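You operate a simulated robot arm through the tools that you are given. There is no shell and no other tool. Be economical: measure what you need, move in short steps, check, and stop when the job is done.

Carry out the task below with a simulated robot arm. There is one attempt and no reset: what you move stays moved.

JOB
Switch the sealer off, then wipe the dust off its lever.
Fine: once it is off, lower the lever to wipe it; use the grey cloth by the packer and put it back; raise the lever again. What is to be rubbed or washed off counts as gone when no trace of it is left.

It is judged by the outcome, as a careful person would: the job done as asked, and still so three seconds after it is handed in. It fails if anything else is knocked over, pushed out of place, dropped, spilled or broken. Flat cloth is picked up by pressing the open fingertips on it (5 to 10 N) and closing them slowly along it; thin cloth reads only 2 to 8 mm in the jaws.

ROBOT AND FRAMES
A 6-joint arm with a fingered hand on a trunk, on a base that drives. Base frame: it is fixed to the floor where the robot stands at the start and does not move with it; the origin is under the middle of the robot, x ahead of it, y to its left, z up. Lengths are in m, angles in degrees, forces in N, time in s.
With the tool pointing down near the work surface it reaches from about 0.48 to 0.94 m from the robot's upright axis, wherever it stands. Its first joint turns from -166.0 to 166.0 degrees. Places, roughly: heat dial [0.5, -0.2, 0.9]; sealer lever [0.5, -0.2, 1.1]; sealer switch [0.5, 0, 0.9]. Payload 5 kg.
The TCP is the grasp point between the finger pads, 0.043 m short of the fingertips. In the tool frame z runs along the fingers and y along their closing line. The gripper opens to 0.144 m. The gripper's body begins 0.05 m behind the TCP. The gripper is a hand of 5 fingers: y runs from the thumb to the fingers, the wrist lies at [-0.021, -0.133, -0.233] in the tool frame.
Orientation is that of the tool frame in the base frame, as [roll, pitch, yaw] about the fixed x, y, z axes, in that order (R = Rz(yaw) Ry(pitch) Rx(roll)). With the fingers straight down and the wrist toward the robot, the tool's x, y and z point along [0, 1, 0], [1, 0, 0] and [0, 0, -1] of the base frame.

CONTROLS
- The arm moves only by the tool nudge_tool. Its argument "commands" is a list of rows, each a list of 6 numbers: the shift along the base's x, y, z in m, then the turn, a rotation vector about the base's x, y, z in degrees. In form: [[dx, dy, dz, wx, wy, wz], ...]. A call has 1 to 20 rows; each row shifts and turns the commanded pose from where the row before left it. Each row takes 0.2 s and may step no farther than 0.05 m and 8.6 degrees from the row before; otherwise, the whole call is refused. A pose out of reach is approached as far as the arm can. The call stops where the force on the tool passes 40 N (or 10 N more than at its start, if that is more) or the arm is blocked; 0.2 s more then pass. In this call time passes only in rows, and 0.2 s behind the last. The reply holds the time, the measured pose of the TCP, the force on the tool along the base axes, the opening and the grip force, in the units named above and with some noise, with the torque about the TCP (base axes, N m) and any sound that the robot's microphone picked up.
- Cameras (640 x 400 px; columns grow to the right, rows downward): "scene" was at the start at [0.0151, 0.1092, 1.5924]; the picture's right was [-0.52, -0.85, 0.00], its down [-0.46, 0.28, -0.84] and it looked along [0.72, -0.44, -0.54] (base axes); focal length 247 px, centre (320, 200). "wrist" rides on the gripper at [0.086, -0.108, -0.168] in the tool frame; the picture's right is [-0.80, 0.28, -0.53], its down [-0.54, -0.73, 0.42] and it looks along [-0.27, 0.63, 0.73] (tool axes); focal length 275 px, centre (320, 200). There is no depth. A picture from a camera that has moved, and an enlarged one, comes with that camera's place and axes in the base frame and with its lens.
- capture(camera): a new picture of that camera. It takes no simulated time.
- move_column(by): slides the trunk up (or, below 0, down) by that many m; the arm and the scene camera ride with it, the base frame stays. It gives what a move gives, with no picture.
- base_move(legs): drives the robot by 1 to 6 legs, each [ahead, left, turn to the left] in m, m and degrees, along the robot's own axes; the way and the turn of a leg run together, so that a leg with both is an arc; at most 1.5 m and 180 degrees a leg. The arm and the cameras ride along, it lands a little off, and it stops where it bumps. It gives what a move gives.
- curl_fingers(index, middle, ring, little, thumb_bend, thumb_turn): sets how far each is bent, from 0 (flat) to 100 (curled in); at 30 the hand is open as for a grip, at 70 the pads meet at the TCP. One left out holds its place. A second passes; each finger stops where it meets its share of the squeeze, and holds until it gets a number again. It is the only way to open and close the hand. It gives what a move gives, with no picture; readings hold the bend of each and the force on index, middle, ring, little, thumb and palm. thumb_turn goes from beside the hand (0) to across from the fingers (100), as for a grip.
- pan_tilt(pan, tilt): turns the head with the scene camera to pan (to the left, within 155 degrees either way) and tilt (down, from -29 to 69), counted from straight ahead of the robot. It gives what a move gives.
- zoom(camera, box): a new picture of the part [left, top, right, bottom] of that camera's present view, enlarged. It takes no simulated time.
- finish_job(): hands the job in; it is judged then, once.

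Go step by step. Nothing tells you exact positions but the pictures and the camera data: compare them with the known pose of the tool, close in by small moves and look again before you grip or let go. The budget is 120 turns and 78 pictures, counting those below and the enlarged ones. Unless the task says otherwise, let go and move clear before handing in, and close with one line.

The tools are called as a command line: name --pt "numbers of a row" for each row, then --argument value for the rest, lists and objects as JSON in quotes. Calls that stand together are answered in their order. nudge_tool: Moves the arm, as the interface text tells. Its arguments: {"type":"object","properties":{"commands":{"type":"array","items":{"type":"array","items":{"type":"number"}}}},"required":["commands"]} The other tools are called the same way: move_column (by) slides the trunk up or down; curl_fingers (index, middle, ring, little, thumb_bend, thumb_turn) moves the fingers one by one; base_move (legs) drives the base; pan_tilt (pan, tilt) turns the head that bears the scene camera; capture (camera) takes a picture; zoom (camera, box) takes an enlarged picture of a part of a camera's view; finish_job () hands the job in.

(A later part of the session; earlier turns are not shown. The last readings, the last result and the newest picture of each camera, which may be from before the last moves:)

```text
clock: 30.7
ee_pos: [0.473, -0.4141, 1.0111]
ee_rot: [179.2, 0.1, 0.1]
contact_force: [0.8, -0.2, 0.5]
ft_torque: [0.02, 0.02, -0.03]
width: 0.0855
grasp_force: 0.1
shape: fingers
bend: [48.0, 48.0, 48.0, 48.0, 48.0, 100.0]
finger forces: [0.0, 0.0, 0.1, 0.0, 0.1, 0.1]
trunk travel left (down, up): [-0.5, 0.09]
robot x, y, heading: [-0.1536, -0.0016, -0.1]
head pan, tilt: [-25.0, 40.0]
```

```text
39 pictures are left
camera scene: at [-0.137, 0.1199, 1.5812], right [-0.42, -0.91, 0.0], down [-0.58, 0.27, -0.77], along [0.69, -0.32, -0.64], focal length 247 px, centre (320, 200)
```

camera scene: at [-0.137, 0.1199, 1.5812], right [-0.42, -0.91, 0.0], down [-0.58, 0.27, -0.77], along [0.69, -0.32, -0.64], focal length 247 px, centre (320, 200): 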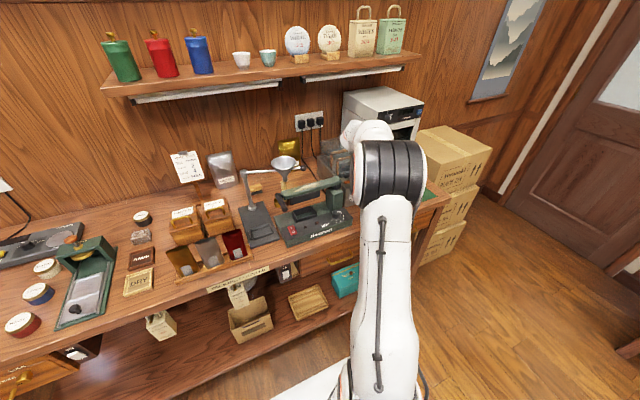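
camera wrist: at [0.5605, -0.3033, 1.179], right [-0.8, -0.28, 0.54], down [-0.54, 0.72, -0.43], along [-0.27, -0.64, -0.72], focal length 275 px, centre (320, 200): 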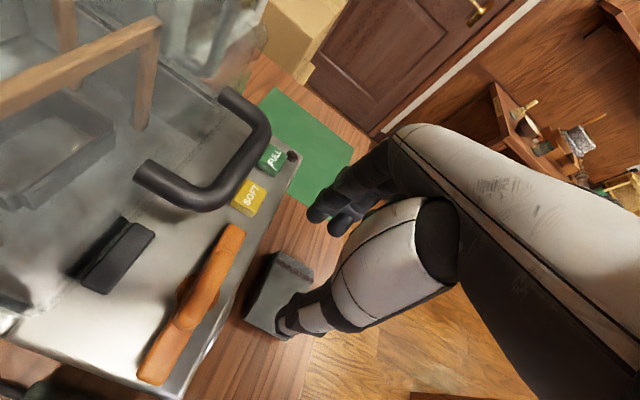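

I'm over the cloth (x 0.44–0.49, y -0.375 to -0.462), so I'll narrow the fingers to fit inside it and descend close.

curl_fingers --index 54 --middle 54 --ring 54 --little 54 --thumb_bend 54

nudge_tool --pt "0.005 -0.004 -0.03 0 0 0" --pt "0 0 -0.02 0 0 0" --pt "0 0 -0.015 0 0 0"

capture --camera "wrist"

```text
clock: 31.7
ee_pos: [0.4725, -0.4145, 1.013]
ee_rot: [179.2, 0.1, -0.1]
contact_force: [0.5, -0.2, -0.1]
ft_torque: [-0.02, 0.03, 0.0]
width: 0.0645
grasp_force: 0.1
shape: fingers
bend: [54.0, 54.0, 54.0, 54.0, 54.0, 100.0]
finger forces: [0.0, 0.0, 0.0, 0.0, 0.0, 0.1]
trunk travel left (down, up): [-0.5, 0.09]
robot x, y, heading: [-0.1534, -0.0013, -0.1]
head pan, tilt: [-25.0, 40.0]
```

```text
clock: 32.5
ee_pos: [0.4769, -0.4169, 0.9496]
ee_rot: [179.2, -0.1, 0.0]
contact_force: [-0.2, -0.6, 3.0]
ft_torque: [0.13, -0.04, -0.03]
width: 0.0643
grasp_force: 1.6
shape: fingers
bend: [54.0, 54.0, 54.0, 54.0, 54.0, 100.0]
finger forces: [0.1, 0.2, 0.0, 0.0, 3.3, 0.0]
trunk travel left (down, up): [-0.5, 0.09]
robot x, y, heading: [-0.1513, -0.0012, 0.1]
head pan, tilt: [-25.0, 40.0]
```

```text
38 pictures are left
camera wrist: at [0.5653, -0.3051, 1.1163], right [-0.8, -0.27, 0.54], down [-0.54, 0.72, -0.43], along [-0.27, -0.64, -0.72], focal length 275 px, centre (320, 200)
```

wrist: 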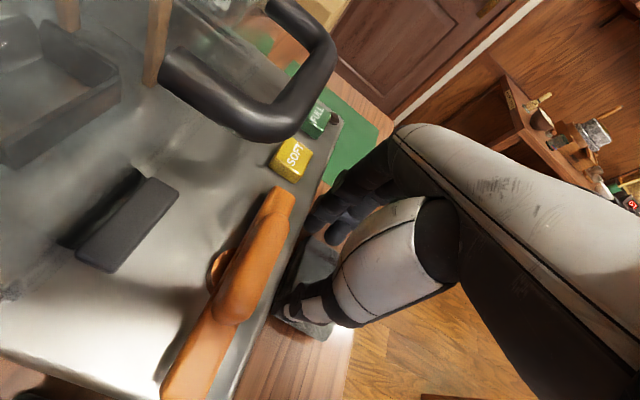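

The thumb touches the cloth (3.3 N) and the fingers are just about there. I'll tilt a little to even them and press slightly more.

nudge_tool --pt "0 0 0 2 0 0" --pt "0 0 -0.002 1.5 0 0"

```text
clock: 33.1
ee_pos: [0.4778, -0.4172, 0.9488]
ee_rot: [-177.4, 0.0, 0.0]
contact_force: [0.6, -4.2, 12.0]
ft_torque: [-0.56, 0.14, 0.02]
width: 0.0644
grasp_force: 5.5
shape: fingers
bend: [54.0, 53.0, 54.0, 54.0, 54.0, 100.0]
finger forces: [3.2, 8.1, 0.0, 0.1, 0.3, 0.0]
trunk travel left (down, up): [-0.5, 0.09]
robot x, y, heading: [-0.1528, 0.0019, -0.3]
head pan, tilt: [-25.0, 40.0]
```

Now it bears on the fingers; I turn back about 1.2° to share the load.

nudge_tool --pt "0 0 0 -1.3 0 0"

```text
clock: 33.5
ee_pos: [0.4777, -0.4161, 0.9482]
ee_rot: [-178.7, -0.1, -0.1]
contact_force: [-1.2, -1.7, 13.8]
ft_torque: [-0.24, 0.1, -0.02]
width: 0.0642
grasp_force: 6.4
shape: fingers
bend: [54.0, 53.0, 54.0, 54.0, 54.0, 100.0]
finger forces: [2.5, 6.4, 0.0, 0.1, 4.2, 0.1]
trunk travel left (down, up): [-0.5, 0.09]
robot x, y, heading: [-0.153, 0.0027, -0.1]
head pan, tilt: [-25.0, 40.0]
```

Load is shared, total a bit high. I ease up 1 mm and start closing slowly.

nudge_tool --pt "0 0 0.001 0 0 0"

curl_fingers --index 57 --middle 57 --ring 57 --little 57 --thumb_bend 57

```text
clock: 33.9
ee_pos: [0.4779, -0.4171, 0.9486]
ee_rot: [-178.6, 0.1, -0.2]
contact_force: [0.9, -3.3, 9.0]
ft_torque: [-0.28, 0.08, 0.04]
width: 0.0643
grasp_force: 4.9
shape: fingers
bend: [54.0, 53.0, 54.0, 54.0, 54.0, 100.0]
finger forces: [2.1, 5.3, 0.0, 0.0, 2.3, 0.0]
trunk travel left (down, up): [-0.5, 0.09]
robot x, y, heading: [-0.1546, 0.0001, -0.1]
head pan, tilt: [-25.0, 40.0]
```

```text
clock: 34.9
ee_pos: [0.4772, -0.4171, 0.9495]
ee_rot: [-178.8, 0.1, -0.1]
contact_force: [0.8, -4.5, 8.3]
ft_torque: [-0.38, 0.12, 0.04]
width: 0.0619
grasp_force: 4.7
shape: fingers
bend: [54.0, 54.0, 56.0, 56.0, 55.0, 100.0]
finger forces: [1.7, 6.8, 0.1, 0.0, 1.4, 0.0]
trunk travel left (down, up): [-0.5, 0.09]
robot x, y, heading: [-0.154, -0.0019, -0.0]
head pan, tilt: [-25.0, 40.0]
```

Fingers creep in against the cloth. I continue closing in steps.

curl_fingers --index 62 --middle 62 --ring 62 --little 62 --thumb_bend 62

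capture --camera "wrist"

```text
clock: 35.9
ee_pos: [0.4787, -0.417, 0.9494]
ee_rot: [-178.7, -0.1, 0.0]
contact_force: [-1.3, -2.6, 14.2]
ft_torque: [0.14, 0.05, 0.04]
width: 0.0389
grasp_force: 7.7
shape: fingers
bend: [62.0, 59.0, 62.0, 62.0, 61.0, 100.0]
finger forces: [0.2, 5.6, 0.0, 0.0, 10.1, 0.0]
trunk travel left (down, up): [-0.5, 0.09]
robot x, y, heading: [-0.1548, 0.0021, -0.0]
head pan, tilt: [-25.0, 40.0]
```

```text
37 pictures are left
camera wrist: at [0.5658, -0.3121, 1.1202], right [-0.8, -0.3, 0.53], down [-0.54, 0.74, -0.41], along [-0.27, -0.61, -0.75], focal length 275 px, centre (320, 200)
```

wrist: 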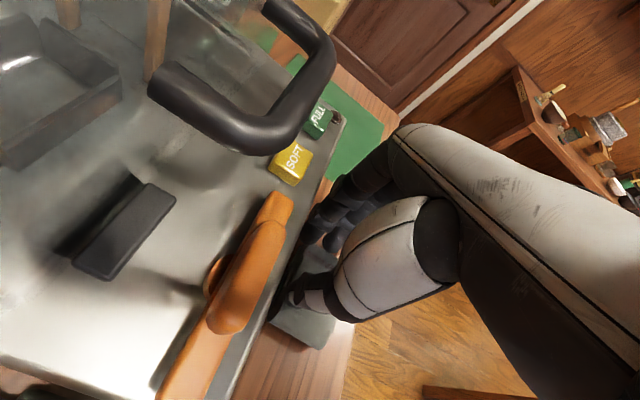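

Force rose to 14 N; I ease 1.5 mm and close further.

nudge_tool --pt "0 0 0.0015 0 0 0"

curl_fingers --index 67 --middle 67 --ring 67 --little 67 --thumb_bend 67

```text
clock: 36.3
ee_pos: [0.4774, -0.4166, 0.9506]
ee_rot: [-178.6, 0.2, -0.1]
contact_force: [-0.9, -3.2, 8.1]
ft_torque: [-0.08, 0.0, 0.04]
width: 0.0388
grasp_force: 5.0
shape: fingers
bend: [62.0, 59.0, 62.0, 62.0, 61.0, 100.0]
finger forces: [0.3, 5.4, 0.1, 0.0, 4.6, 0.1]
trunk travel left (down, up): [-0.5, 0.09]
robot x, y, heading: [-0.1517, 0.0015, 0.0]
head pan, tilt: [-25.0, 40.0]
```

```text
clock: 37.3
ee_pos: [0.4776, -0.4166, 0.9486]
ee_rot: [-178.5, 0.1, 0.0]
contact_force: [0.1, -0.8, -0.4]
ft_torque: [0.04, -0.01, 0.01]
width: 0.0188
grasp_force: 0.2
shape: fingers
bend: [67.0, 67.0, 67.0, 67.0, 67.0, 100.0]
finger forces: [0.1, 0.5, 0.0, 0.1, 0.5, 0.1]
trunk travel left (down, up): [-0.5, 0.09]
robot x, y, heading: [-0.1524, -0.0019, -0.0]
head pan, tilt: [-25.0, 40.0]
```

Contact was lost as the tips rose while closing. I press down again a few mm to restore the force.

nudge_tool --pt "0 0 -0.002 0 0 0" --pt "0 0 -0.002 0 0 0"

capture --camera "wrist"

```text
clock: 37.9
ee_pos: [0.4788, -0.4168, 0.9489]
ee_rot: [-178.8, -0.2, 0.0]
contact_force: [0.0, 2.6, 19.2]
ft_torque: [0.58, -0.09, 0.06]
width: 0.0188
grasp_force: 10.0
shape: fingers
bend: [67.0, 67.0, 67.0, 67.0, 67.0, 100.0]
finger forces: [0.0, 0.5, 0.1, 0.1, 19.3, 0.1]
trunk travel left (down, up): [-0.5, 0.09]
robot x, y, heading: [-0.1565, 0.001, 0.2]
head pan, tilt: [-25.0, 40.0]
```

```text
36 pictures are left
camera wrist: at [0.5657, -0.3112, 1.1197], right [-0.8, -0.29, 0.53], down [-0.54, 0.73, -0.41], along [-0.26, -0.61, -0.75], focal length 275 px, centre (320, 200)
```

wrist: 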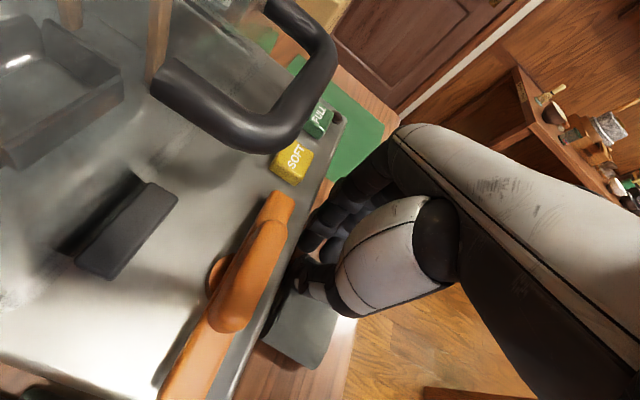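

Only the thumb bears now. I'll reopen, tilt slightly toward the fingers, re-press and close without easing up.

nudge_tool --pt "0 0 0.006 0 0 0"

curl_fingers --index 57 --middle 57 --ring 57 --little 57 --thumb_bend 57

nudge_tool --pt "0 0 -0.002 0.7 0 0" --pt "0 0 -0.003 0 0 0"

```text
clock: 38.3
ee_pos: [0.4756, -0.4155, 0.9488]
ee_rot: [-178.5, 0.2, -0.1]
contact_force: [0.4, -1.1, 1.1]
ft_torque: [0.04, -0.04, 0.0]
width: 0.0179
grasp_force: 1.0
shape: fingers
bend: [67.0, 67.0, 67.0, 67.0, 67.0, 100.0]
finger forces: [0.0, 0.5, 0.0, 0.1, 1.5, 0.0]
trunk travel left (down, up): [-0.5, 0.09]
robot x, y, heading: [-0.1543, -0.0001, 0.4]
head pan, tilt: [-25.0, 40.0]
```

```text
clock: 39.3
ee_pos: [0.4772, -0.4168, 0.9518]
ee_rot: [-178.7, 0.1, 0.0]
contact_force: [0.3, 0.1, 0.0]
ft_torque: [0.0, -0.01, 0.06]
width: 0.0563
grasp_force: 0.1
shape: fingers
bend: [56.0, 56.0, 56.0, 56.0, 56.0, 100.0]
finger forces: [0.1, 0.0, 0.0, 0.0, 0.0, 0.0]
trunk travel left (down, up): [-0.5, 0.09]
robot x, y, heading: [-0.1535, -0.0023, 0.1]
head pan, tilt: [-25.0, 40.0]
```

```text
clock: 39.9
ee_pos: [0.4784, -0.4165, 0.9483]
ee_rot: [-178.2, 0.0, 0.0]
contact_force: [-0.3, 0.3, 13.7]
ft_torque: [0.56, -0.03, 0.02]
width: 0.0566
grasp_force: 6.3
shape: fingers
bend: [56.0, 56.0, 56.0, 56.0, 56.0, 100.0]
finger forces: [0.1, 0.1, 0.1, 0.1, 13.3, 0.0]
trunk travel left (down, up): [-0.5, 0.09]
robot x, y, heading: [-0.1547, -0.0008, -0.2]
head pan, tilt: [-25.0, 40.0]
```

The fingers find nothing now, so the cloth may have shifted. I lift and look.

nudge_tool --pt "0 0 0.03 0 0 0" --pt "0 0.0 0.05 0 0 0" --pt "0 0.03 0.04 0 0 0" --pt "0 0.04 0.03 0 0 0" --pt "0 0.04 0.03 0 0 0"

capture --camera "wrist"

```text
clock: 41.1
ee_pos: [0.4776, -0.3064, 1.1221]
ee_rot: [-177.9, 0.1, -0.2]
contact_force: [0.3, -0.8, -0.2]
ft_torque: [0.01, -0.01, -0.03]
width: 0.0566
grasp_force: 0.1
shape: fingers
bend: [56.0, 56.0, 56.0, 56.0, 56.0, 100.0]
finger forces: [0.0, 0.1, 0.1, 0.1, 0.0, 0.0]
trunk travel left (down, up): [-0.5, 0.09]
robot x, y, heading: [-0.1549, 0.0021, 0.0]
head pan, tilt: [-25.0, 40.0]
```

```text
35 pictures are left
camera wrist: at [0.5658, -0.2035, 1.2939], right [-0.8, -0.3, 0.53], down [-0.54, 0.74, -0.4], along [-0.27, -0.6, -0.75], focal length 275 px, centre (320, 200)
```

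wrist: 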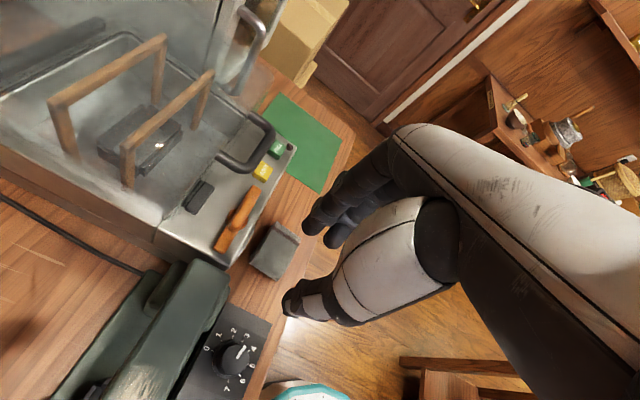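

The cloth slid about 2.5 cm toward +y. I zoom for its outline.

zoom --camera "wrist" --box '[220, 200, 340, 290]'

```text
4.44 times, centred on (280, 245) of wrist
camera zoom: at [0.5658, -0.2035, 1.2939], right [-0.8, -0.3, 0.53], down [-0.54, 0.74, -0.4], along [-0.27, -0.6, -0.75], focal length 1224 px, centre (498, 0)
```

zoom: 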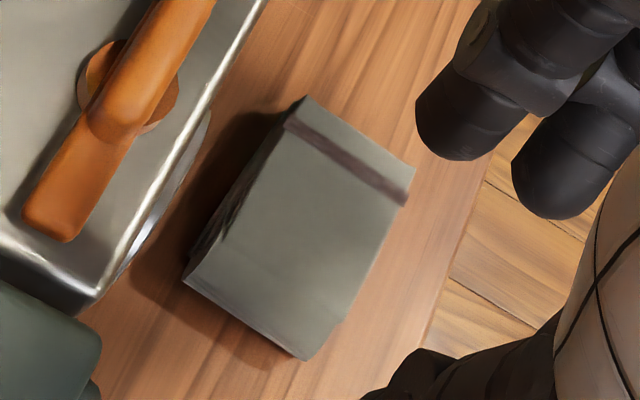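

The cloth now spans x 0.435–0.488, y -0.344 to -0.428 (centre 0.461, -0.386). I'll reposition over its middle and descend to light contact again.

nudge_tool --pt "-0.005 -0.04 0 -0.8 0 0" --pt "-0.004 -0.04 -0.02 0 0 0" --pt "0 0 -0.05 0 0 0" --pt "0 0 -0.05 0 0 0" --pt "0 0 -0.04 0 0 0"

nudge_tool --pt "0 0 -0.006 0 0 0" --pt "0 0 -0.004 0 0 0"

```text
clock: 42.3
ee_pos: [0.4686, -0.3871, 0.9639]
ee_rot: [-178.7, 0.2, -0.1]
contact_force: [0.5, 0.0, 0.3]
ft_torque: [0.02, 0.01, -0.01]
width: 0.0565
grasp_force: 0.0
shape: fingers
bend: [56.0, 56.0, 56.0, 56.0, 56.0, 100.0]
finger forces: [0.0, 0.1, 0.0, 0.0, 0.0, 0.0]
trunk travel left (down, up): [-0.5, 0.09]
robot x, y, heading: [-0.1538, 0.0018, 0.1]
head pan, tilt: [-25.0, 40.0]
```

```text
clock: 42.9
ee_pos: [0.4687, -0.3876, 0.9548]
ee_rot: [-178.7, 0.1, -0.1]
contact_force: [0.0, 0.0, -0.4]
ft_torque: [-0.01, 0.02, -0.02]
width: 0.0565
grasp_force: 0.1
shape: fingers
bend: [56.0, 56.0, 56.0, 56.0, 56.0, 100.0]
finger forces: [0.1, 0.1, 0.1, 0.0, 0.0, 0.0]
trunk travel left (down, up): [-0.5, 0.09]
robot x, y, heading: [-0.1532, -0.001, -0.2]
head pan, tilt: [-25.0, 40.0]
```

nudge_tool --pt "0 0 -0.003 0 0 0" --pt "0 0 -0.003 0 0 0"

```text
clock: 43.5
ee_pos: [0.4705, -0.3888, 0.9522]
ee_rot: [-178.9, -0.1, 0.0]
contact_force: [-1.4, -1.1, 13.4]
ft_torque: [-0.5, 0.15, -0.05]
width: 0.0564
grasp_force: 7.1
shape: fingers
bend: [56.0, 56.0, 56.0, 56.0, 56.0, 100.0]
finger forces: [4.6, 9.4, 0.0, 0.0, 0.1, 0.1]
trunk travel left (down, up): [-0.5, 0.09]
robot x, y, heading: [-0.1559, 0.0004, -0.0]
head pan, tilt: [-25.0, 40.0]
```

Contact is on the fingers; I rotate about 1° back so the thumb shares it.

nudge_tool --pt "0 0 0.001 -1.4 0 0"

```text
clock: 43.9
ee_pos: [0.4692, -0.3882, 0.9524]
ee_rot: [179.8, 0.0, 0.1]
contact_force: [0.5, 1.0, 13.4]
ft_torque: [-0.4, 0.1, -0.02]
width: 0.0557
grasp_force: 6.5
shape: fingers
bend: [56.0, 56.0, 56.0, 56.0, 56.0, 100.0]
finger forces: [3.9, 8.5, 0.0, 0.0, 0.1, 0.0]
trunk travel left (down, up): [-0.5, 0.09]
robot x, y, heading: [-0.1535, 0.0018, -0.0]
head pan, tilt: [-25.0, 40.0]
```

nudge_tool --pt "0 0 0 -1.5 0 0"

```text
clock: 44.3
ee_pos: [0.4686, -0.389, 0.951]
ee_rot: [178.3, 0.1, 0.0]
contact_force: [1.3, 1.0, 7.8]
ft_torque: [-0.16, 0.06, 0.01]
width: 0.0557
grasp_force: 4.3
shape: fingers
bend: [57.0, 57.0, 56.0, 56.0, 56.0, 100.0]
finger forces: [1.3, 6.6, 0.1, 0.0, 0.6, 0.0]
trunk travel left (down, up): [-0.5, 0.09]
robot x, y, heading: [-0.1517, 0.0033, -0.3]
head pan, tilt: [-25.0, 40.0]
```

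nudge_tool --pt "0 0 -0.001 -0.8 0 0"

```text
clock: 44.7
ee_pos: [0.4693, -0.3872, 0.95]
ee_rot: [177.4, -0.1, 0.0]
contact_force: [1.2, 2.7, 11.1]
ft_torque: [-0.03, 0.05, -0.01]
width: 0.0562
grasp_force: 5.1
shape: fingers
bend: [56.0, 57.0, 56.0, 56.0, 56.0, 100.0]
finger forces: [0.5, 6.9, 0.1, 0.1, 3.2, 0.0]
trunk travel left (down, up): [-0.5, 0.09]
robot x, y, heading: [-0.1546, -0.0014, -0.0]
head pan, tilt: [-25.0, 40.0]
```

Balanced at about 10 N. Now close along the cloth.

curl_fingers --index 62 --middle 62 --ring 62 --little 62 --thumb_bend 62

```text
clock: 45.7
ee_pos: [0.4675, -0.3872, 0.9503]
ee_rot: [177.6, 0.1, -0.1]
contact_force: [0.3, 1.6, 10.0]
ft_torque: [0.12, 0.03, 0.0]
width: 0.0412
grasp_force: 5.1
shape: fingers
bend: [62.0, 62.0, 62.0, 62.0, 60.0, 100.0]
finger forces: [0.4, 5.3, 0.1, 0.0, 5.5, 0.1]
trunk travel left (down, up): [-0.5, 0.09]
robot x, y, heading: [-0.1501, 0.0056, -0.1]
head pan, tilt: [-25.0, 40.0]
```

Well balanced (5.3 against 5.5 N). I close on.

curl_fingers --index 67 --middle 67 --ring 67 --little 67 --thumb_bend 66

```text
clock: 46.7
ee_pos: [0.4688, -0.3875, 0.9484]
ee_rot: [177.6, 0.1, -0.1]
contact_force: [0.2, 0.4, -0.5]
ft_torque: [0.0, 0.02, -0.02]
width: 0.0206
grasp_force: 0.1
shape: fingers
bend: [67.0, 67.0, 67.0, 67.0, 66.0, 100.0]
finger forces: [0.0, 0.0, 0.0, 0.1, 0.1, 0.0]
trunk travel left (down, up): [-0.5, 0.09]
robot x, y, heading: [-0.1576, -0.0015, -0.3]
head pan, tilt: [-25.0, 40.0]
```

Tips lifted off again; I follow down to regain the force.

nudge_tool --pt "0 0 -0.002 0 0 0"

```text
clock: 47.1
ee_pos: [0.4688, -0.3896, 0.9484]
ee_rot: [177.5, 0.0, 0.0]
contact_force: [0.2, 0.2, 6.2]
ft_torque: [-0.09, 0.02, -0.04]
width: 0.0202
grasp_force: 4.0
shape: fingers
bend: [67.0, 67.0, 67.0, 67.0, 66.0, 100.0]
finger forces: [5.0, 1.3, 0.0, 0.0, 1.6, 0.0]
trunk travel left (down, up): [-0.5, 0.09]
robot x, y, heading: [-0.1507, 0.0009, -0.3]
head pan, tilt: [-25.0, 40.0]
```

nudge_tool --pt "0 0 -0.0015 0 0 0"

curl_fingers --index 71 --middle 71 --ring 71 --little 71 --thumb_bend 71

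```text
clock: 47.5
ee_pos: [0.4689, -0.3878, 0.9499]
ee_rot: [177.5, -0.1, 0.0]
contact_force: [0.6, -1.9, 16.7]
ft_torque: [-0.37, -0.19, -0.04]
width: 0.0204
grasp_force: 8.6
shape: fingers
bend: [67.0, 67.0, 67.0, 67.0, 66.0, 100.0]
finger forces: [12.3, 3.1, 0.1, 0.0, 1.6, 0.0]
trunk travel left (down, up): [-0.5, 0.09]
robot x, y, heading: [-0.1527, 0.0007, -0.1]
head pan, tilt: [-25.0, 40.0]
```

```text
clock: 48.5
ee_pos: [0.4669, -0.387, 0.946]
ee_rot: [177.4, 0.2, 0.0]
contact_force: [-1.4, 2.0, 11.2]
ft_torque: [0.07, 0.01, -0.08]
width: 0.005
grasp_force: 7.6
shape: fingers
bend: [71.0, 71.0, 71.0, 71.0, 70.0, 100.0]
finger forces: [6.7, 0.0, 0.0, 0.0, 9.6, 0.0]
trunk travel left (down, up): [-0.5, 0.09]
robot x, y, heading: [-0.1526, -0.0025, 0.2]
head pan, tilt: [-25.0, 40.0]
```

The jaw reads 5 mm with about 8 N grip: likely cloth between. I squeeze a bit and lift to check.

curl_fingers --index 76 --middle 76 --ring 76 --little 76 --thumb_bend 76

nudge_tool --pt "0 0 0.02 0 0 0" --pt "0 0 0.03 0 0 0" --pt "0 0 0.04 0 0 0"

capture --camera "wrist"

```text
clock: 49.5
ee_pos: [0.4682, -0.3882, 0.9448]
ee_rot: [177.6, 0.1, -0.2]
contact_force: [0.3, 0.7, 0.6]
ft_torque: [0.01, 0.02, 0.04]
width: 0.0007
grasp_force: 0.0
shape: fingers
bend: [74.0, 75.0, 76.0, 76.0, 72.0, 100.0]
finger forces: [0.1, 0.0, 0.0, 0.0, 0.0, 0.0]
trunk travel left (down, up): [-0.5, 0.09]
robot x, y, heading: [-0.1516, -0.0027, -0.1]
head pan, tilt: [-25.0, 40.0]
```

```text
clock: 50.3
ee_pos: [0.4688, -0.3869, 1.0362]
ee_rot: [177.5, 0.1, -0.1]
contact_force: [0.2, 0.9, -0.9]
ft_torque: [-0.01, -0.01, 0.03]
width: 0.0005
grasp_force: 0.1
shape: fingers
bend: [74.0, 75.0, 76.0, 76.0, 72.0, 100.0]
finger forces: [0.0, 0.0, 0.0, 0.0, 0.0, 0.1]
trunk travel left (down, up): [-0.5, 0.09]
robot x, y, heading: [-0.1525, 0.0003, -0.1]
head pan, tilt: [-25.0, 40.0]
```

```text
33 pictures are left
camera wrist: at [0.5569, -0.2707, 1.2001], right [-0.8, -0.26, 0.55], down [-0.54, 0.71, -0.45], along [-0.27, -0.66, -0.7], focal length 275 px, centre (320, 200)
```

wrist: 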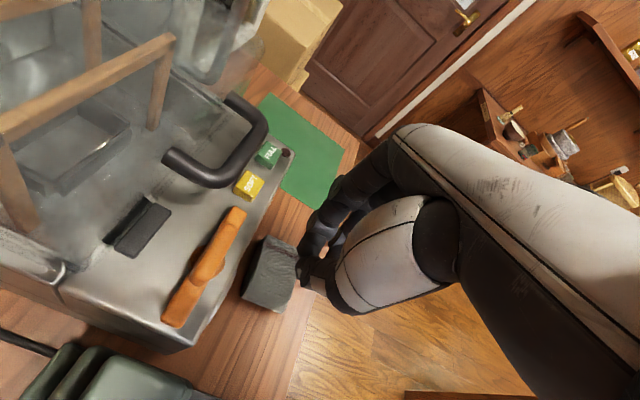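

The pinch slipped off; the cloth stays on the bench, slightly turned. I raise and zoom to see its shape now.

nudge_tool --pt "0 0.03 0.03 2.4 0 0" --pt "0 0.035 0.03 0 0 0" --pt "0 0.035 0.03 0 0 0"

zoom --camera "wrist" --box '[220, 200, 340, 290]'

```text
clock: 51.1
ee_pos: [0.4667, -0.2859, 1.1262]
ee_rot: [-180.0, 0.1, 0.0]
contact_force: [0.3, 0.2, 0.5]
ft_torque: [-0.02, 0.01, -0.02]
width: 0.0006
grasp_force: 0.1
shape: fingers
bend: [74.0, 75.0, 76.0, 76.0, 72.0, 100.0]
finger forces: [0.0, 0.0, 0.1, 0.0, 0.1, 0.0]
trunk travel left (down, up): [-0.5, 0.09]
robot x, y, heading: [-0.1533, -0.0023, 0.1]
head pan, tilt: [-25.0, 40.0]
```

```text
4.44 times, centred on (280, 245) of wrist
camera zoom: at [0.5545, -0.1763, 1.2945], right [-0.8, -0.28, 0.54], down [-0.54, 0.73, -0.42], along [-0.27, -0.63, -0.73], focal length 1224 px, centre (498, 0)
```

zoom: 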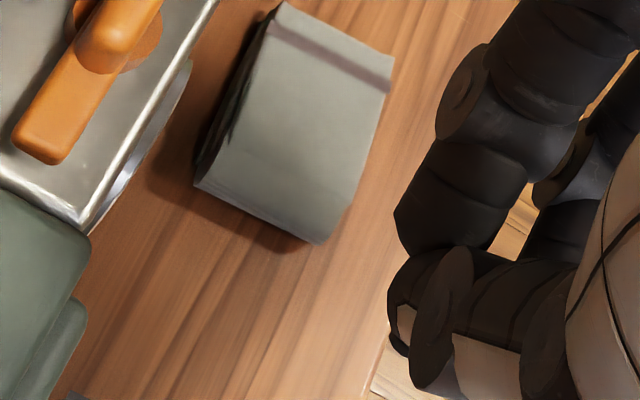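

The cloth is a thick folded pad (about 5 × 8.5 cm, ~3 cm high), back at centre (0.466, -0.413). Rather than a top pinch I'll grip it by its two short ends along y, with fingertips beside it at half height; first open the hand and line up.

curl_fingers --index 37 --middle 37 --ring 37 --little 37 --thumb_bend 37

nudge_tool --pt "0.003 -0.042 0 0 0 0" --pt "0.003 -0.042 0 0 0 0" --pt "0.002 -0.043 0 0 0 0" --pt "0 0 -0.05 0 0 0" --pt "0 0 -0.05 0 0 0" --pt "0 0 -0.02 0 0 0"

zoom --camera "wrist" --box '[200, 140, 400, 370]'

```text
clock: 52.1
ee_pos: [0.4664, -0.2858, 1.1272]
ee_rot: [180.0, 0.0, -0.1]
contact_force: [-0.1, -0.1, 0.1]
ft_torque: [0.02, -0.01, 0.0]
width: 0.1243
grasp_force: 0.1
shape: fingers
bend: [37.0, 37.0, 37.0, 37.0, 37.0, 98.0]
finger forces: [0.0, 0.1, 0.0, 0.0, 0.0, 0.0]
trunk travel left (down, up): [-0.5, 0.09]
robot x, y, heading: [-0.1543, -0.0004, 0.1]
head pan, tilt: [-25.0, 40.0]
```

```text
clock: 53.5
ee_pos: [0.4754, -0.4146, 1.0057]
ee_rot: [-179.9, 0.1, 0.0]
contact_force: [-0.6, -0.2, 0.1]
ft_torque: [0.02, 0.01, 0.0]
width: 0.125
grasp_force: 0.1
shape: fingers
bend: [37.0, 37.0, 37.0, 37.0, 37.0, 98.0]
finger forces: [0.0, 0.0, 0.1, 0.0, 0.0, 0.0]
trunk travel left (down, up): [-0.5, 0.09]
robot x, y, heading: [-0.1558, 0.0015, -0.0]
head pan, tilt: [-25.0, 40.0]
```

```text
1.74 times, centred on (300, 255) of wrist
camera zoom: at [0.563, -0.3049, 1.1733], right [-0.8, -0.28, 0.54], down [-0.54, 0.73, -0.42], along [-0.27, -0.63, -0.73], focal length 479 px, centre (355, 104)
```

zoom: 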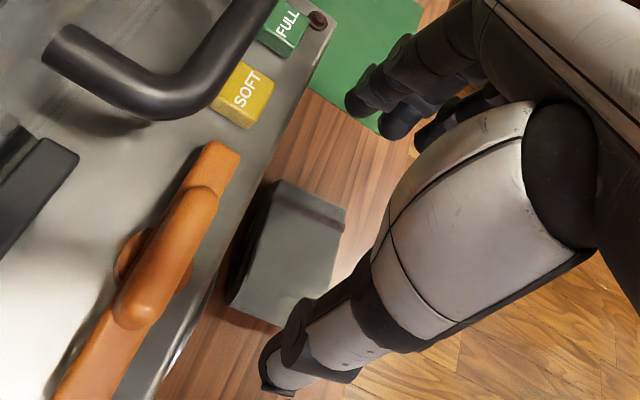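

The thumb and fingers straddle the pad well. I descend beside it.

nudge_tool --pt "0 0 -0.03 0 0 0" --pt "0 0 -0.02 0 0 0" --pt "0 0 -0.012 0 0 0"

capture --camera "wrist"

```text
clock: 54.3
ee_pos: [0.4796, -0.4164, 0.9454]
ee_rot: [-180.0, 0.1, 0.0]
contact_force: [0.9, -0.1, -0.2]
ft_torque: [0.0, -0.01, -0.01]
width: 0.125
grasp_force: 0.0
shape: fingers
bend: [37.0, 37.0, 37.0, 37.0, 37.0, 98.0]
finger forces: [0.0, 0.0, 0.0, 0.0, 0.0, 0.0]
trunk travel left (down, up): [-0.5, 0.09]
robot x, y, heading: [-0.1568, -0.0017, -0.0]
head pan, tilt: [-25.0, 40.0]
```

```text
30 pictures are left
camera wrist: at [0.5672, -0.3066, 1.1126], right [-0.8, -0.28, 0.54], down [-0.54, 0.73, -0.42], along [-0.27, -0.63, -0.73], focal length 275 px, centre (320, 200)
```

wrist: 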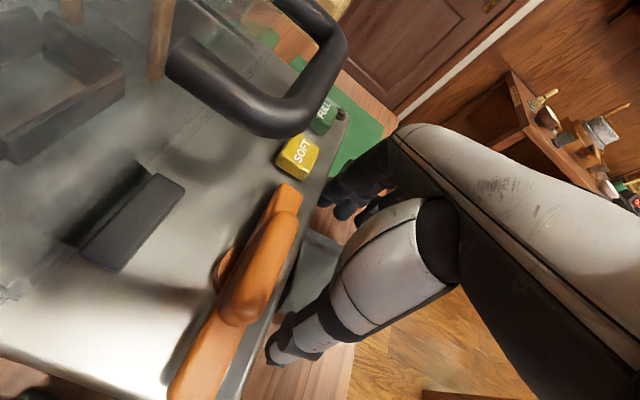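

nudge_tool --pt "-0.004 0 -0.006 0 0 0" --pt "0 0 -0.006 0 0 0" --pt "0 0 -0.004 0 0 0"

curl_fingers --index 44 --middle 44 --ring 44 --little 44 --thumb_bend 44

```text
clock: 55.1
ee_pos: [0.4728, -0.4148, 0.9291]
ee_rot: [179.9, 0.2, -0.1]
contact_force: [-0.7, 0.5, 0.4]
ft_torque: [-0.02, 0.02, 0.03]
width: 0.1249
grasp_force: 0.1
shape: fingers
bend: [37.0, 37.0, 37.0, 37.0, 37.0, 98.0]
finger forces: [0.1, 0.0, 0.1, 0.0, 0.0, 0.0]
trunk travel left (down, up): [-0.5, 0.09]
robot x, y, heading: [-0.1516, 0.0006, -0.0]
head pan, tilt: [-25.0, 40.0]
```

```text
clock: 56.1
ee_pos: [0.474, -0.4141, 0.9291]
ee_rot: [179.9, 0.0, -0.1]
contact_force: [0.0, -1.0, 0.4]
ft_torque: [0.01, 0.0, 0.0]
width: 0.1005
grasp_force: 0.2
shape: fingers
bend: [44.0, 44.0, 44.0, 44.0, 44.0, 99.0]
finger forces: [0.0, 0.0, 0.0, 0.0, 0.0, 0.1]
trunk travel left (down, up): [-0.5, 0.09]
robot x, y, heading: [-0.1479, -0.0008, 0.2]
head pan, tilt: [-25.0, 40.0]
```

Still free on both sides; I close gradually.

curl_fingers --index 49 --middle 49 --ring 49 --little 49 --thumb_bend 49

```text
clock: 57.1
ee_pos: [0.4731, -0.4158, 0.9295]
ee_rot: [179.9, 0.1, -0.2]
contact_force: [0.1, -1.3, 2.8]
ft_torque: [-0.16, 0.0, 0.04]
width: 0.0826
grasp_force: 1.3
shape: fingers
bend: [49.0, 49.0, 49.0, 49.0, 49.0, 100.0]
finger forces: [0.1, 2.8, 0.0, 0.0, 0.0, 0.0]
trunk travel left (down, up): [-0.5, 0.09]
robot x, y, heading: [-0.151, -0.0005, 0.2]
head pan, tilt: [-25.0, 40.0]
```

The middle finger touches something below (mostly upward force, likely the bench). I raise 2 mm and close more.

nudge_tool --pt "0 0 0.002 0 0 0"

curl_fingers --index 54 --middle 53 --ring 54 --little 54 --thumb_bend 54

```text
clock: 57.5
ee_pos: [0.4721, -0.4146, 0.9311]
ee_rot: [-180.0, 0.1, -0.1]
contact_force: [-0.5, -0.1, -0.2]
ft_torque: [0.01, -0.04, -0.02]
width: 0.0826
grasp_force: 0.1
shape: fingers
bend: [49.0, 49.0, 49.0, 49.0, 49.0, 100.0]
finger forces: [0.0, 0.1, 0.0, 0.0, 0.1, 0.0]
trunk travel left (down, up): [-0.5, 0.09]
robot x, y, heading: [-0.1545, 0.0002, 0.1]
head pan, tilt: [-25.0, 40.0]
```

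```text
clock: 58.5
ee_pos: [0.4737, -0.4154, 0.9311]
ee_rot: [-179.9, 0.1, -0.1]
contact_force: [-0.7, 0.2, -0.8]
ft_torque: [0.02, 0.0, 0.01]
width: 0.0777
grasp_force: 6.5
shape: fingers
bend: [52.0, 51.0, 52.0, 54.0, 50.0, 100.0]
finger forces: [2.6, 2.4, 2.2, 0.1, 7.1, 0.0]
trunk travel left (down, up): [-0.5, 0.09]
robot x, y, heading: [-0.1538, 0.0042, 0.1]
head pan, tilt: [-25.0, 40.0]
```

Now index, middle and ring press against the thumb: 7 N each way, with the pad between (78 mm). I squeeze a bit more and lift a little.

curl_fingers --index 57 --middle 57 --ring 57 --little 57 --thumb_bend 57

nudge_tool --pt "0 0 0.01 0 0 0" --pt "0 0 0.015 0 0 0" --pt "0 0 0.02 0 0 0"

capture --camera "wrist"

```text
clock: 59.5
ee_pos: [0.4728, -0.4157, 0.9314]
ee_rot: [-180.0, 0.1, -0.1]
contact_force: [-0.1, -0.6, 0.1]
ft_torque: [0.0, -0.01, 0.02]
width: 0.077
grasp_force: 11.0
shape: fingers
bend: [53.0, 53.0, 54.0, 56.0, 49.0, 100.0]
finger forces: [3.6, 4.4, 3.0, 0.0, 11.0, 0.1]
trunk travel left (down, up): [-0.5, 0.09]
robot x, y, heading: [-0.152, -0.0016, -0.2]
head pan, tilt: [-25.0, 40.0]
```

```text
clock: 60.3
ee_pos: [0.4736, -0.4159, 0.9754]
ee_rot: [-180.0, 0.1, -0.1]
contact_force: [0.6, 0.2, 0.2]
ft_torque: [0.0, 0.02, -0.01]
width: 0.077
grasp_force: 10.8
shape: fingers
bend: [53.0, 53.0, 54.0, 56.0, 49.0, 100.0]
finger forces: [3.6, 4.4, 3.1, 0.0, 11.0, 0.0]
trunk travel left (down, up): [-0.5, 0.09]
robot x, y, heading: [-0.1521, 0.0014, -0.1]
head pan, tilt: [-25.0, 40.0]
```

```text
29 pictures are left
camera wrist: at [0.5617, -0.3062, 1.1434], right [-0.8, -0.28, 0.54], down [-0.54, 0.73, -0.42], along [-0.27, -0.63, -0.73], focal length 275 px, centre (320, 200)
```

wrist: 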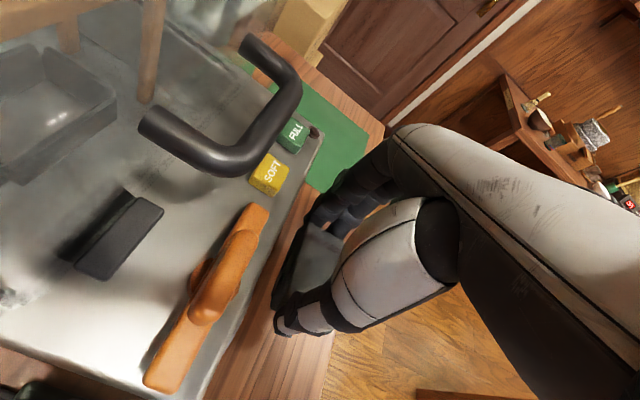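

The pad is lifted, but my fingertips are flush with its underside, which would rub the lever. I'll set it back down, regrip about 9 mm higher so cloth protrudes below.

nudge_tool --pt "0 0 -0.02 0 0 0" --pt "0 0 -0.015 0 0 0" --pt "0 0 -0.008 0 0 0"

curl_fingers --index 47 --middle 47 --ring 47 --little 47 --thumb_bend 45

nudge_tool --pt "0 0 0.009 0 0 0"

curl_fingers --index 54 --middle 54 --ring 54 --little 54 --thumb_bend 54

```text
clock: 61.1
ee_pos: [0.4745, -0.415, 0.9327]
ee_rot: [180.0, 0.1, 0.0]
contact_force: [-0.3, -0.1, -1.0]
ft_torque: [-0.03, -0.04, -0.02]
width: 0.0772
grasp_force: 10.9
shape: fingers
bend: [53.0, 53.0, 54.0, 56.0, 49.0, 100.0]
finger forces: [3.6, 4.4, 2.9, 0.0, 11.1, 0.0]
trunk travel left (down, up): [-0.5, 0.09]
robot x, y, heading: [-0.1512, 0.0005, -0.1]
head pan, tilt: [-25.0, 40.0]
```

```text
clock: 62.1
ee_pos: [0.4731, -0.4153, 0.9328]
ee_rot: [-180.0, 0.2, -0.1]
contact_force: [0.1, 0.4, 0.7]
ft_torque: [-0.03, 0.0, 0.0]
width: 0.0926
grasp_force: 0.0
shape: fingers
bend: [47.0, 47.0, 47.0, 47.0, 45.0, 99.0]
finger forces: [0.1, 0.1, 0.0, 0.0, 0.0, 0.0]
trunk travel left (down, up): [-0.5, 0.09]
robot x, y, heading: [-0.153, 0.0003, 0.2]
head pan, tilt: [-25.0, 40.0]
```

```text
clock: 62.5
ee_pos: [0.4742, -0.417, 0.9408]
ee_rot: [-180.0, 0.1, -0.1]
contact_force: [0.7, 0.4, 0.0]
ft_torque: [0.01, 0.0, -0.01]
width: 0.0924
grasp_force: 0.1
shape: fingers
bend: [47.0, 47.0, 47.0, 47.0, 45.0, 99.0]
finger forces: [0.1, 0.0, 0.0, 0.1, 0.1, 0.2]
trunk travel left (down, up): [-0.5, 0.09]
robot x, y, heading: [-0.1524, 0.0001, -0.1]
head pan, tilt: [-25.0, 40.0]
```

```text
clock: 63.5
ee_pos: [0.4741, -0.4151, 0.941]
ee_rot: [-180.0, 0.0, -0.2]
contact_force: [0.1, 0.1, -0.3]
ft_torque: [0.03, 0.03, 0.03]
width: 0.0776
grasp_force: 7.0
shape: fingers
bend: [52.0, 52.0, 53.0, 54.0, 49.0, 100.0]
finger forces: [2.5, 3.0, 1.4, 0.0, 6.8, 0.1]
trunk travel left (down, up): [-0.5, 0.09]
robot x, y, heading: [-0.1558, -0.0031, 0.1]
head pan, tilt: [-25.0, 40.0]
```

Gripped 9 mm higher. I squeeze firmer, lift to 1.2 m, and carry it above the lever.

curl_fingers --index 60 --middle 60 --ring 60 --little 56 --thumb_bend 60

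nudge_tool --pt "0 0 0.02 0 0 0" --pt "0 0 0.03 0 0 0" --pt "0 0 0.04 0 0 0" --pt "0 0 0.04 0 0 0" --pt "0 0 0.04 0 0 0" --pt "0 0 0.04 0 0 0" --pt "0 0 0.03 0 0 0" --pt "0.012 0.038 0 0 0 0" --pt "0.012 0.038 0 0 0 0" --pt "0.012 0.038 0 0 0 0" --pt "0.012 0.038 0 0 0 0" --pt "0.012 0.038 0 0 0 0" --pt "0.012 0.038 0 0 0 0" --pt "0.011 0.037 0 0 0 0"

capture --camera "wrist"

capture --camera "scene"

```text
clock: 64.5
ee_pos: [0.4729, -0.4163, 0.941]
ee_rot: [179.9, 0.2, 0.0]
contact_force: [0.2, -0.6, 1.3]
ft_torque: [0.06, 0.06, 0.03]
width: 0.076
grasp_force: 16.9
shape: fingers
bend: [55.0, 56.0, 57.0, 56.0, 49.0, 100.0]
finger forces: [6.2, 6.9, 3.9, 0.1, 16.7, 0.0]
trunk travel left (down, up): [-0.5, 0.09]
robot x, y, heading: [-0.154, 0.0002, -0.1]
head pan, tilt: [-25.0, 40.0]
```

```text
clock: 67.5
ee_pos: [0.5555, -0.1492, 1.183]
ee_rot: [180.0, 0.1, -0.1]
contact_force: [-0.1, -0.5, -1.0]
ft_torque: [0.0, -0.01, -0.03]
width: 0.0758
grasp_force: 16.9
shape: fingers
bend: [55.0, 56.0, 59.0, 56.0, 50.0, 100.0]
finger forces: [7.3, 6.4, 4.4, 0.1, 15.0, 0.0]
trunk travel left (down, up): [-0.5, 0.09]
robot x, y, heading: [-0.1505, 0.0028, 0.1]
head pan, tilt: [-25.0, 40.0]
```

```text
28 pictures are left
camera wrist: at [0.6442, -0.0404, 1.3507], right [-0.8, -0.28, 0.54], down [-0.54, 0.73, -0.42], along [-0.27, -0.63, -0.73], focal length 275 px, centre (320, 200)
```

wrist: 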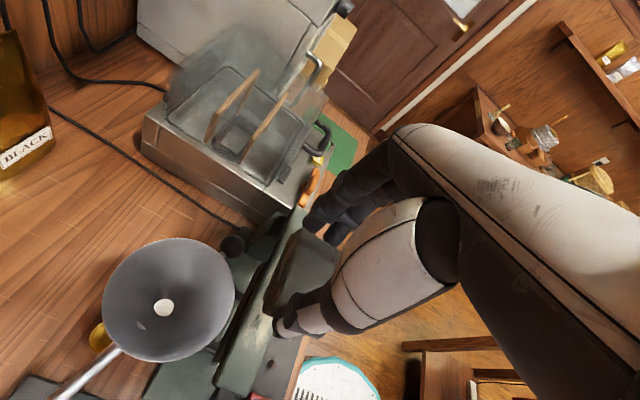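

```text
27 pictures are left
camera scene: at [-0.1369, 0.1204, 1.5811], right [-0.42, -0.91, 0.0], down [-0.58, 0.27, -0.77], along [0.69, -0.32, -0.64], focal length 247 px, centre (320, 200)
```

scene: 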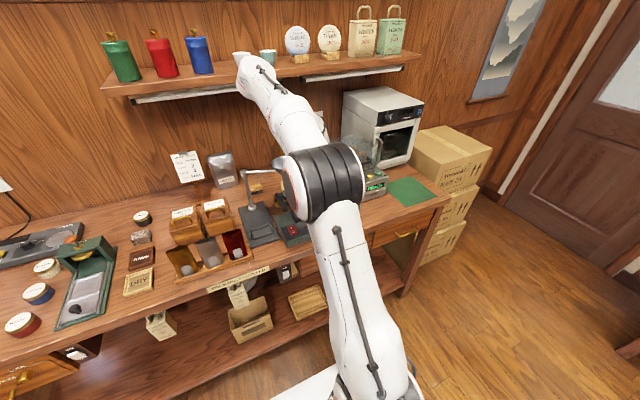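

The pad is held above the lever and clear of the funnel. I zoom in to verify lever alignment.

zoom --camera "wrist" --box '[180, 190, 360, 400]'

```text
1.90 times, centred on (270, 295) of wrist
camera zoom: at [0.6442, -0.0404, 1.3507], right [-0.8, -0.28, 0.54], down [-0.54, 0.73, -0.42], along [-0.27, -0.63, -0.73], focal length 524 px, centre (415, 19)
```

zoom: 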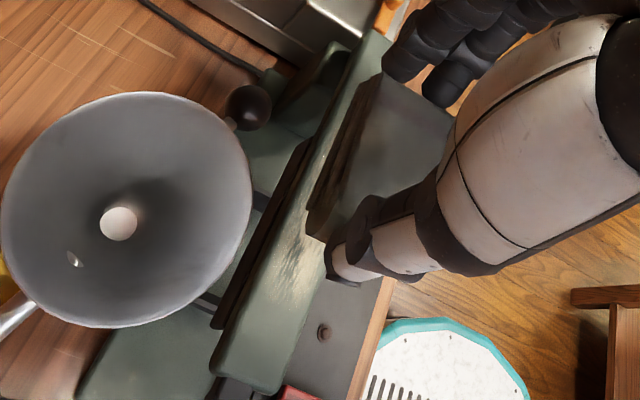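

Lever spans x 0.526–0.561, well covered by the pad. I descend toward contact.

nudge_tool --pt "0 0 -0.03 0 0 0" --pt "0 0 -0.03 0 0 0" --pt "0 0 -0.02 0 0 0"

nudge_tool --pt "0 0 -0.004 0 0 0" --pt "0 0 -0.004 0 0 0" --pt "0 0 -0.004 0 0 0"

```text
clock: 68.3
ee_pos: [0.557, -0.1463, 1.1006]
ee_rot: [-180.0, 0.1, 0.0]
contact_force: [-0.2, 0.3, 0.0]
ft_torque: [-0.02, 0.0, 0.02]
width: 0.0757
grasp_force: 16.9
shape: fingers
bend: [55.0, 56.0, 59.0, 56.0, 50.0, 100.0]
finger forces: [7.2, 6.5, 4.4, 0.1, 15.0, 0.0]
trunk travel left (down, up): [-0.5, 0.09]
robot x, y, heading: [-0.1552, 0.0002, 0.2]
head pan, tilt: [-25.0, 40.0]
```

```text
clock: 69.1
ee_pos: [0.5542, -0.1473, 1.0882]
ee_rot: [-180.0, 0.2, -0.1]
contact_force: [-1.5, 1.3, 14.9]
ft_torque: [-0.2, 0.02, 0.01]
width: 0.0763
grasp_force: 19.8
shape: fingers
bend: [55.0, 55.0, 60.0, 56.0, 50.0, 100.0]
finger forces: [7.8, 9.6, 3.1, 0.0, 18.7, 0.1]
trunk travel left (down, up): [-0.5, 0.09]
robot x, y, heading: [-0.1546, 0.0014, -0.1]
head pan, tilt: [-25.0, 40.0]
```

Contact with 15 N. I ease slightly and rub back and forth along the lever.

nudge_tool --pt "0 0 0.001 0 0 0" --pt "0 0.012 0 0 0 0" --pt "0 0.012 0 0 0 0" --pt "0 0.012 0 0 0 0" --pt "0 -0.015 0 0 0 0" --pt "0 -0.015 0 0 0 0" --pt "0 -0.015 0 0 0 0" --pt "0 -0.015 0 0 0 0" --pt "0 -0.015 0 0 0 0" --pt "0 0.015 0 0 0 0" --pt "0 0.015 0 0 0 0" --pt "0 0.015 0 0 0 0" --pt "0 0.015 0 0 0 0" --pt "0 0.015 0 0 0 0"

```text
clock: 72.1
ee_pos: [0.5571, -0.1131, 1.0906]
ee_rot: [180.0, 0.1, -0.1]
contact_force: [0.0, -0.4, -1.0]
ft_torque: [0.0, -0.01, 0.0]
width: 0.0756
grasp_force: 16.3
shape: fingers
bend: [54.0, 55.0, 59.0, 56.0, 51.0, 100.0]
finger forces: [7.3, 7.8, 2.2, 0.0, 15.5, 0.1]
trunk travel left (down, up): [-0.5, 0.09]
robot x, y, heading: [-0.1547, 0.0028, -0.2]
head pan, tilt: [-25.0, 40.0]
```

At the handle end contact is lost (the lever slopes down there). I feel for the surface here.

nudge_tool --pt "0 0 -0.002 0 0 0" --pt "0 0 -0.002 0 0 0"

```text
clock: 72.7
ee_pos: [0.556, -0.113, 1.0881]
ee_rot: [179.9, -0.1, 0.0]
contact_force: [0.6, 1.7, 9.5]
ft_torque: [-0.17, 0.04, 0.01]
width: 0.0755
grasp_force: 17.0
shape: fingers
bend: [54.0, 55.0, 60.0, 56.0, 51.0, 100.0]
finger forces: [7.1, 8.0, 2.2, 0.0, 16.8, 0.1]
trunk travel left (down, up): [-0.5, 0.09]
robot x, y, heading: [-0.1575, 0.0006, -0.2]
head pan, tilt: [-25.0, 40.0]
```

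The lever slopes about 5° down to the handle, so I'll tilt the pad to match and stroke along that slope.

nudge_tool --pt "0 0 0.001 -4 0 0"

```text
clock: 73.1
ee_pos: [0.5556, -0.1141, 1.0869]
ee_rot: [175.9, 0.2, 0.0]
contact_force: [0.3, 2.7, 6.3]
ft_torque: [0.39, -0.02, -0.01]
width: 0.0752
grasp_force: 16.1
shape: fingers
bend: [54.0, 55.0, 59.0, 56.0, 51.0, 100.0]
finger forces: [6.5, 7.0, 2.2, 0.0, 16.6, 0.1]
trunk travel left (down, up): [-0.5, 0.09]
robot x, y, heading: [-0.1529, 0.0009, 0.1]
head pan, tilt: [-25.0, 40.0]
```

nudge_tool --pt "0 0 -0.001 1.5 0 0" --pt "0 -0.014 0.0006 0 0 0" --pt "0 -0.014 0.0006 0 0 0" --pt "0 -0.014 0.0006 0 0 0"

```text
clock: 74.1
ee_pos: [0.5565, -0.1541, 1.0882]
ee_rot: [177.5, 0.1, -0.2]
contact_force: [0.2, -0.4, 0.3]
ft_torque: [-0.01, 0.02, 0.0]
width: 0.0753
grasp_force: 15.9
shape: fingers
bend: [54.0, 55.0, 60.0, 56.0, 51.0, 100.0]
finger forces: [7.4, 7.5, 2.2, 0.1, 15.3, 0.0]
trunk travel left (down, up): [-0.5, 0.09]
robot x, y, heading: [-0.1525, -0.0032, -0.0]
head pan, tilt: [-25.0, 40.0]
```

Contact lost again; the lever or pad gave a bit. I lower to feel the surface here.

nudge_tool --pt "0 0 -0.002 0 0 0" --pt "0 0 -0.002 0 0 0"

```text
clock: 74.7
ee_pos: [0.5566, -0.1557, 1.0864]
ee_rot: [177.4, 0.1, 0.0]
contact_force: [-0.8, 2.3, 10.2]
ft_torque: [-0.21, 0.06, -0.02]
width: 0.0754
grasp_force: 16.2
shape: fingers
bend: [54.0, 55.0, 60.0, 56.0, 51.0, 100.0]
finger forces: [6.8, 7.6, 2.3, 0.0, 17.1, 0.0]
trunk travel left (down, up): [-0.5, 0.09]
robot x, y, heading: [-0.1537, 0.0031, -0.0]
head pan, tilt: [-25.0, 40.0]
```

nudge_tool --pt "0 -0.012 0 0 0 0" --pt "0 -0.012 0 0 0 0" --pt "0 -0.01 0 0 0 0"

nudge_tool --pt "0 0.015 0 0 0 0" --pt "0 0.015 0 0 0 0" --pt "0 0.015 0 0 0 0" --pt "0 0.015 -0.0005 0 0 0" --pt "0 0.012 -0.001 0 0 0"

```text
clock: 75.5
ee_pos: [0.5548, -0.1886, 1.0851]
ee_rot: [177.4, 0.0, 0.0]
contact_force: [0.2, 6.6, 18.0]
ft_torque: [0.23, 0.06, -0.03]
width: 0.0755
grasp_force: 17.5
shape: fingers
bend: [55.0, 56.0, 60.0, 56.0, 50.0, 100.0]
finger forces: [6.1, 6.9, 2.4, 0.0, 19.5, 0.1]
trunk travel left (down, up): [-0.5, 0.09]
robot x, y, heading: [-0.1555, 0.0017, 0.0]
head pan, tilt: [-25.0, 40.0]
```

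```text
clock: 76.7
ee_pos: [0.5562, -0.1181, 1.0856]
ee_rot: [177.3, -0.1, -0.1]
contact_force: [-0.6, -9.6, 23.4]
ft_torque: [-0.63, 0.15, 0.05]
width: 0.0753
grasp_force: 19.7
shape: fingers
bend: [53.0, 54.0, 59.0, 56.0, 52.0, 100.0]
finger forces: [10.1, 12.6, 2.0, 0.1, 14.3, 0.0]
trunk travel left (down, up): [-0.5, 0.09]
robot x, y, heading: [-0.1538, -0.0015, -0.1]
head pan, tilt: [-25.0, 40.0]
```

Good rubbing contact over the whole stroke now. I repeat several strokes.

nudge_tool --pt "0 0 0.001 0 0 0" --pt "0 -0.015 0 0 0 0" --pt "0 -0.015 0.0003 0 0 0" --pt "0 -0.015 0.0003 0 0 0" --pt "0 -0.015 0 0 0 0" --pt "0 -0.013 0 0 0 0" --pt "0 0.015 0 0 0 0" --pt "0 0.015 0 0 0 0" --pt "0 0.015 -0.0003 0 0 0" --pt "0 0.015 -0.0003 0 0 0" --pt "0 0.015 0 0 0 0"

nudge_tool --pt "0.008 0 0 0 0 0" --pt "0 -0.015 0 0 0 0" --pt "0 -0.015 0.0003 0 0 0" --pt "0 -0.015 0.0003 0 0 0" --pt "0 -0.015 0 0 0 0" --pt "0 -0.015 0 0 0 0" --pt "-0.014 0 0 0 0 0" --pt "0 0.015 0 0 0 0" --pt "0 0.015 0 0 0 0" --pt "0 0.015 -0.0003 0 0 0" --pt "0 0.015 -0.0003 0 0 0" --pt "0 0.015 0 0 0 0"

```text
clock: 79.1
ee_pos: [0.5531, -0.1176, 1.085]
ee_rot: [177.4, 0.1, 0.0]
contact_force: [0.9, -7.8, 22.1]
ft_torque: [-0.43, 0.15, 0.05]
width: 0.0749
grasp_force: 23.2
shape: fingers
bend: [53.0, 54.0, 59.0, 56.0, 52.0, 100.0]
finger forces: [9.2, 15.4, 1.8, 0.0, 20.6, 0.0]
trunk travel left (down, up): [-0.5, 0.09]
robot x, y, heading: [-0.1533, 0.0009, -0.1]
head pan, tilt: [-25.0, 40.0]
```

```text
clock: 81.7
ee_pos: [0.5478, -0.1156, 1.0854]
ee_rot: [177.5, -0.1, -0.1]
contact_force: [-0.4, -6.3, 22.2]
ft_torque: [-0.45, 0.13, 0.02]
width: 0.075
grasp_force: 26.2
shape: fingers
bend: [53.0, 54.0, 59.0, 56.0, 52.0, 100.0]
finger forces: [9.0, 17.3, 1.8, 0.0, 23.7, 0.0]
trunk travel left (down, up): [-0.5, 0.09]
robot x, y, heading: [-0.1554, -0.0012, 0.1]
head pan, tilt: [-25.0, 40.0]
```

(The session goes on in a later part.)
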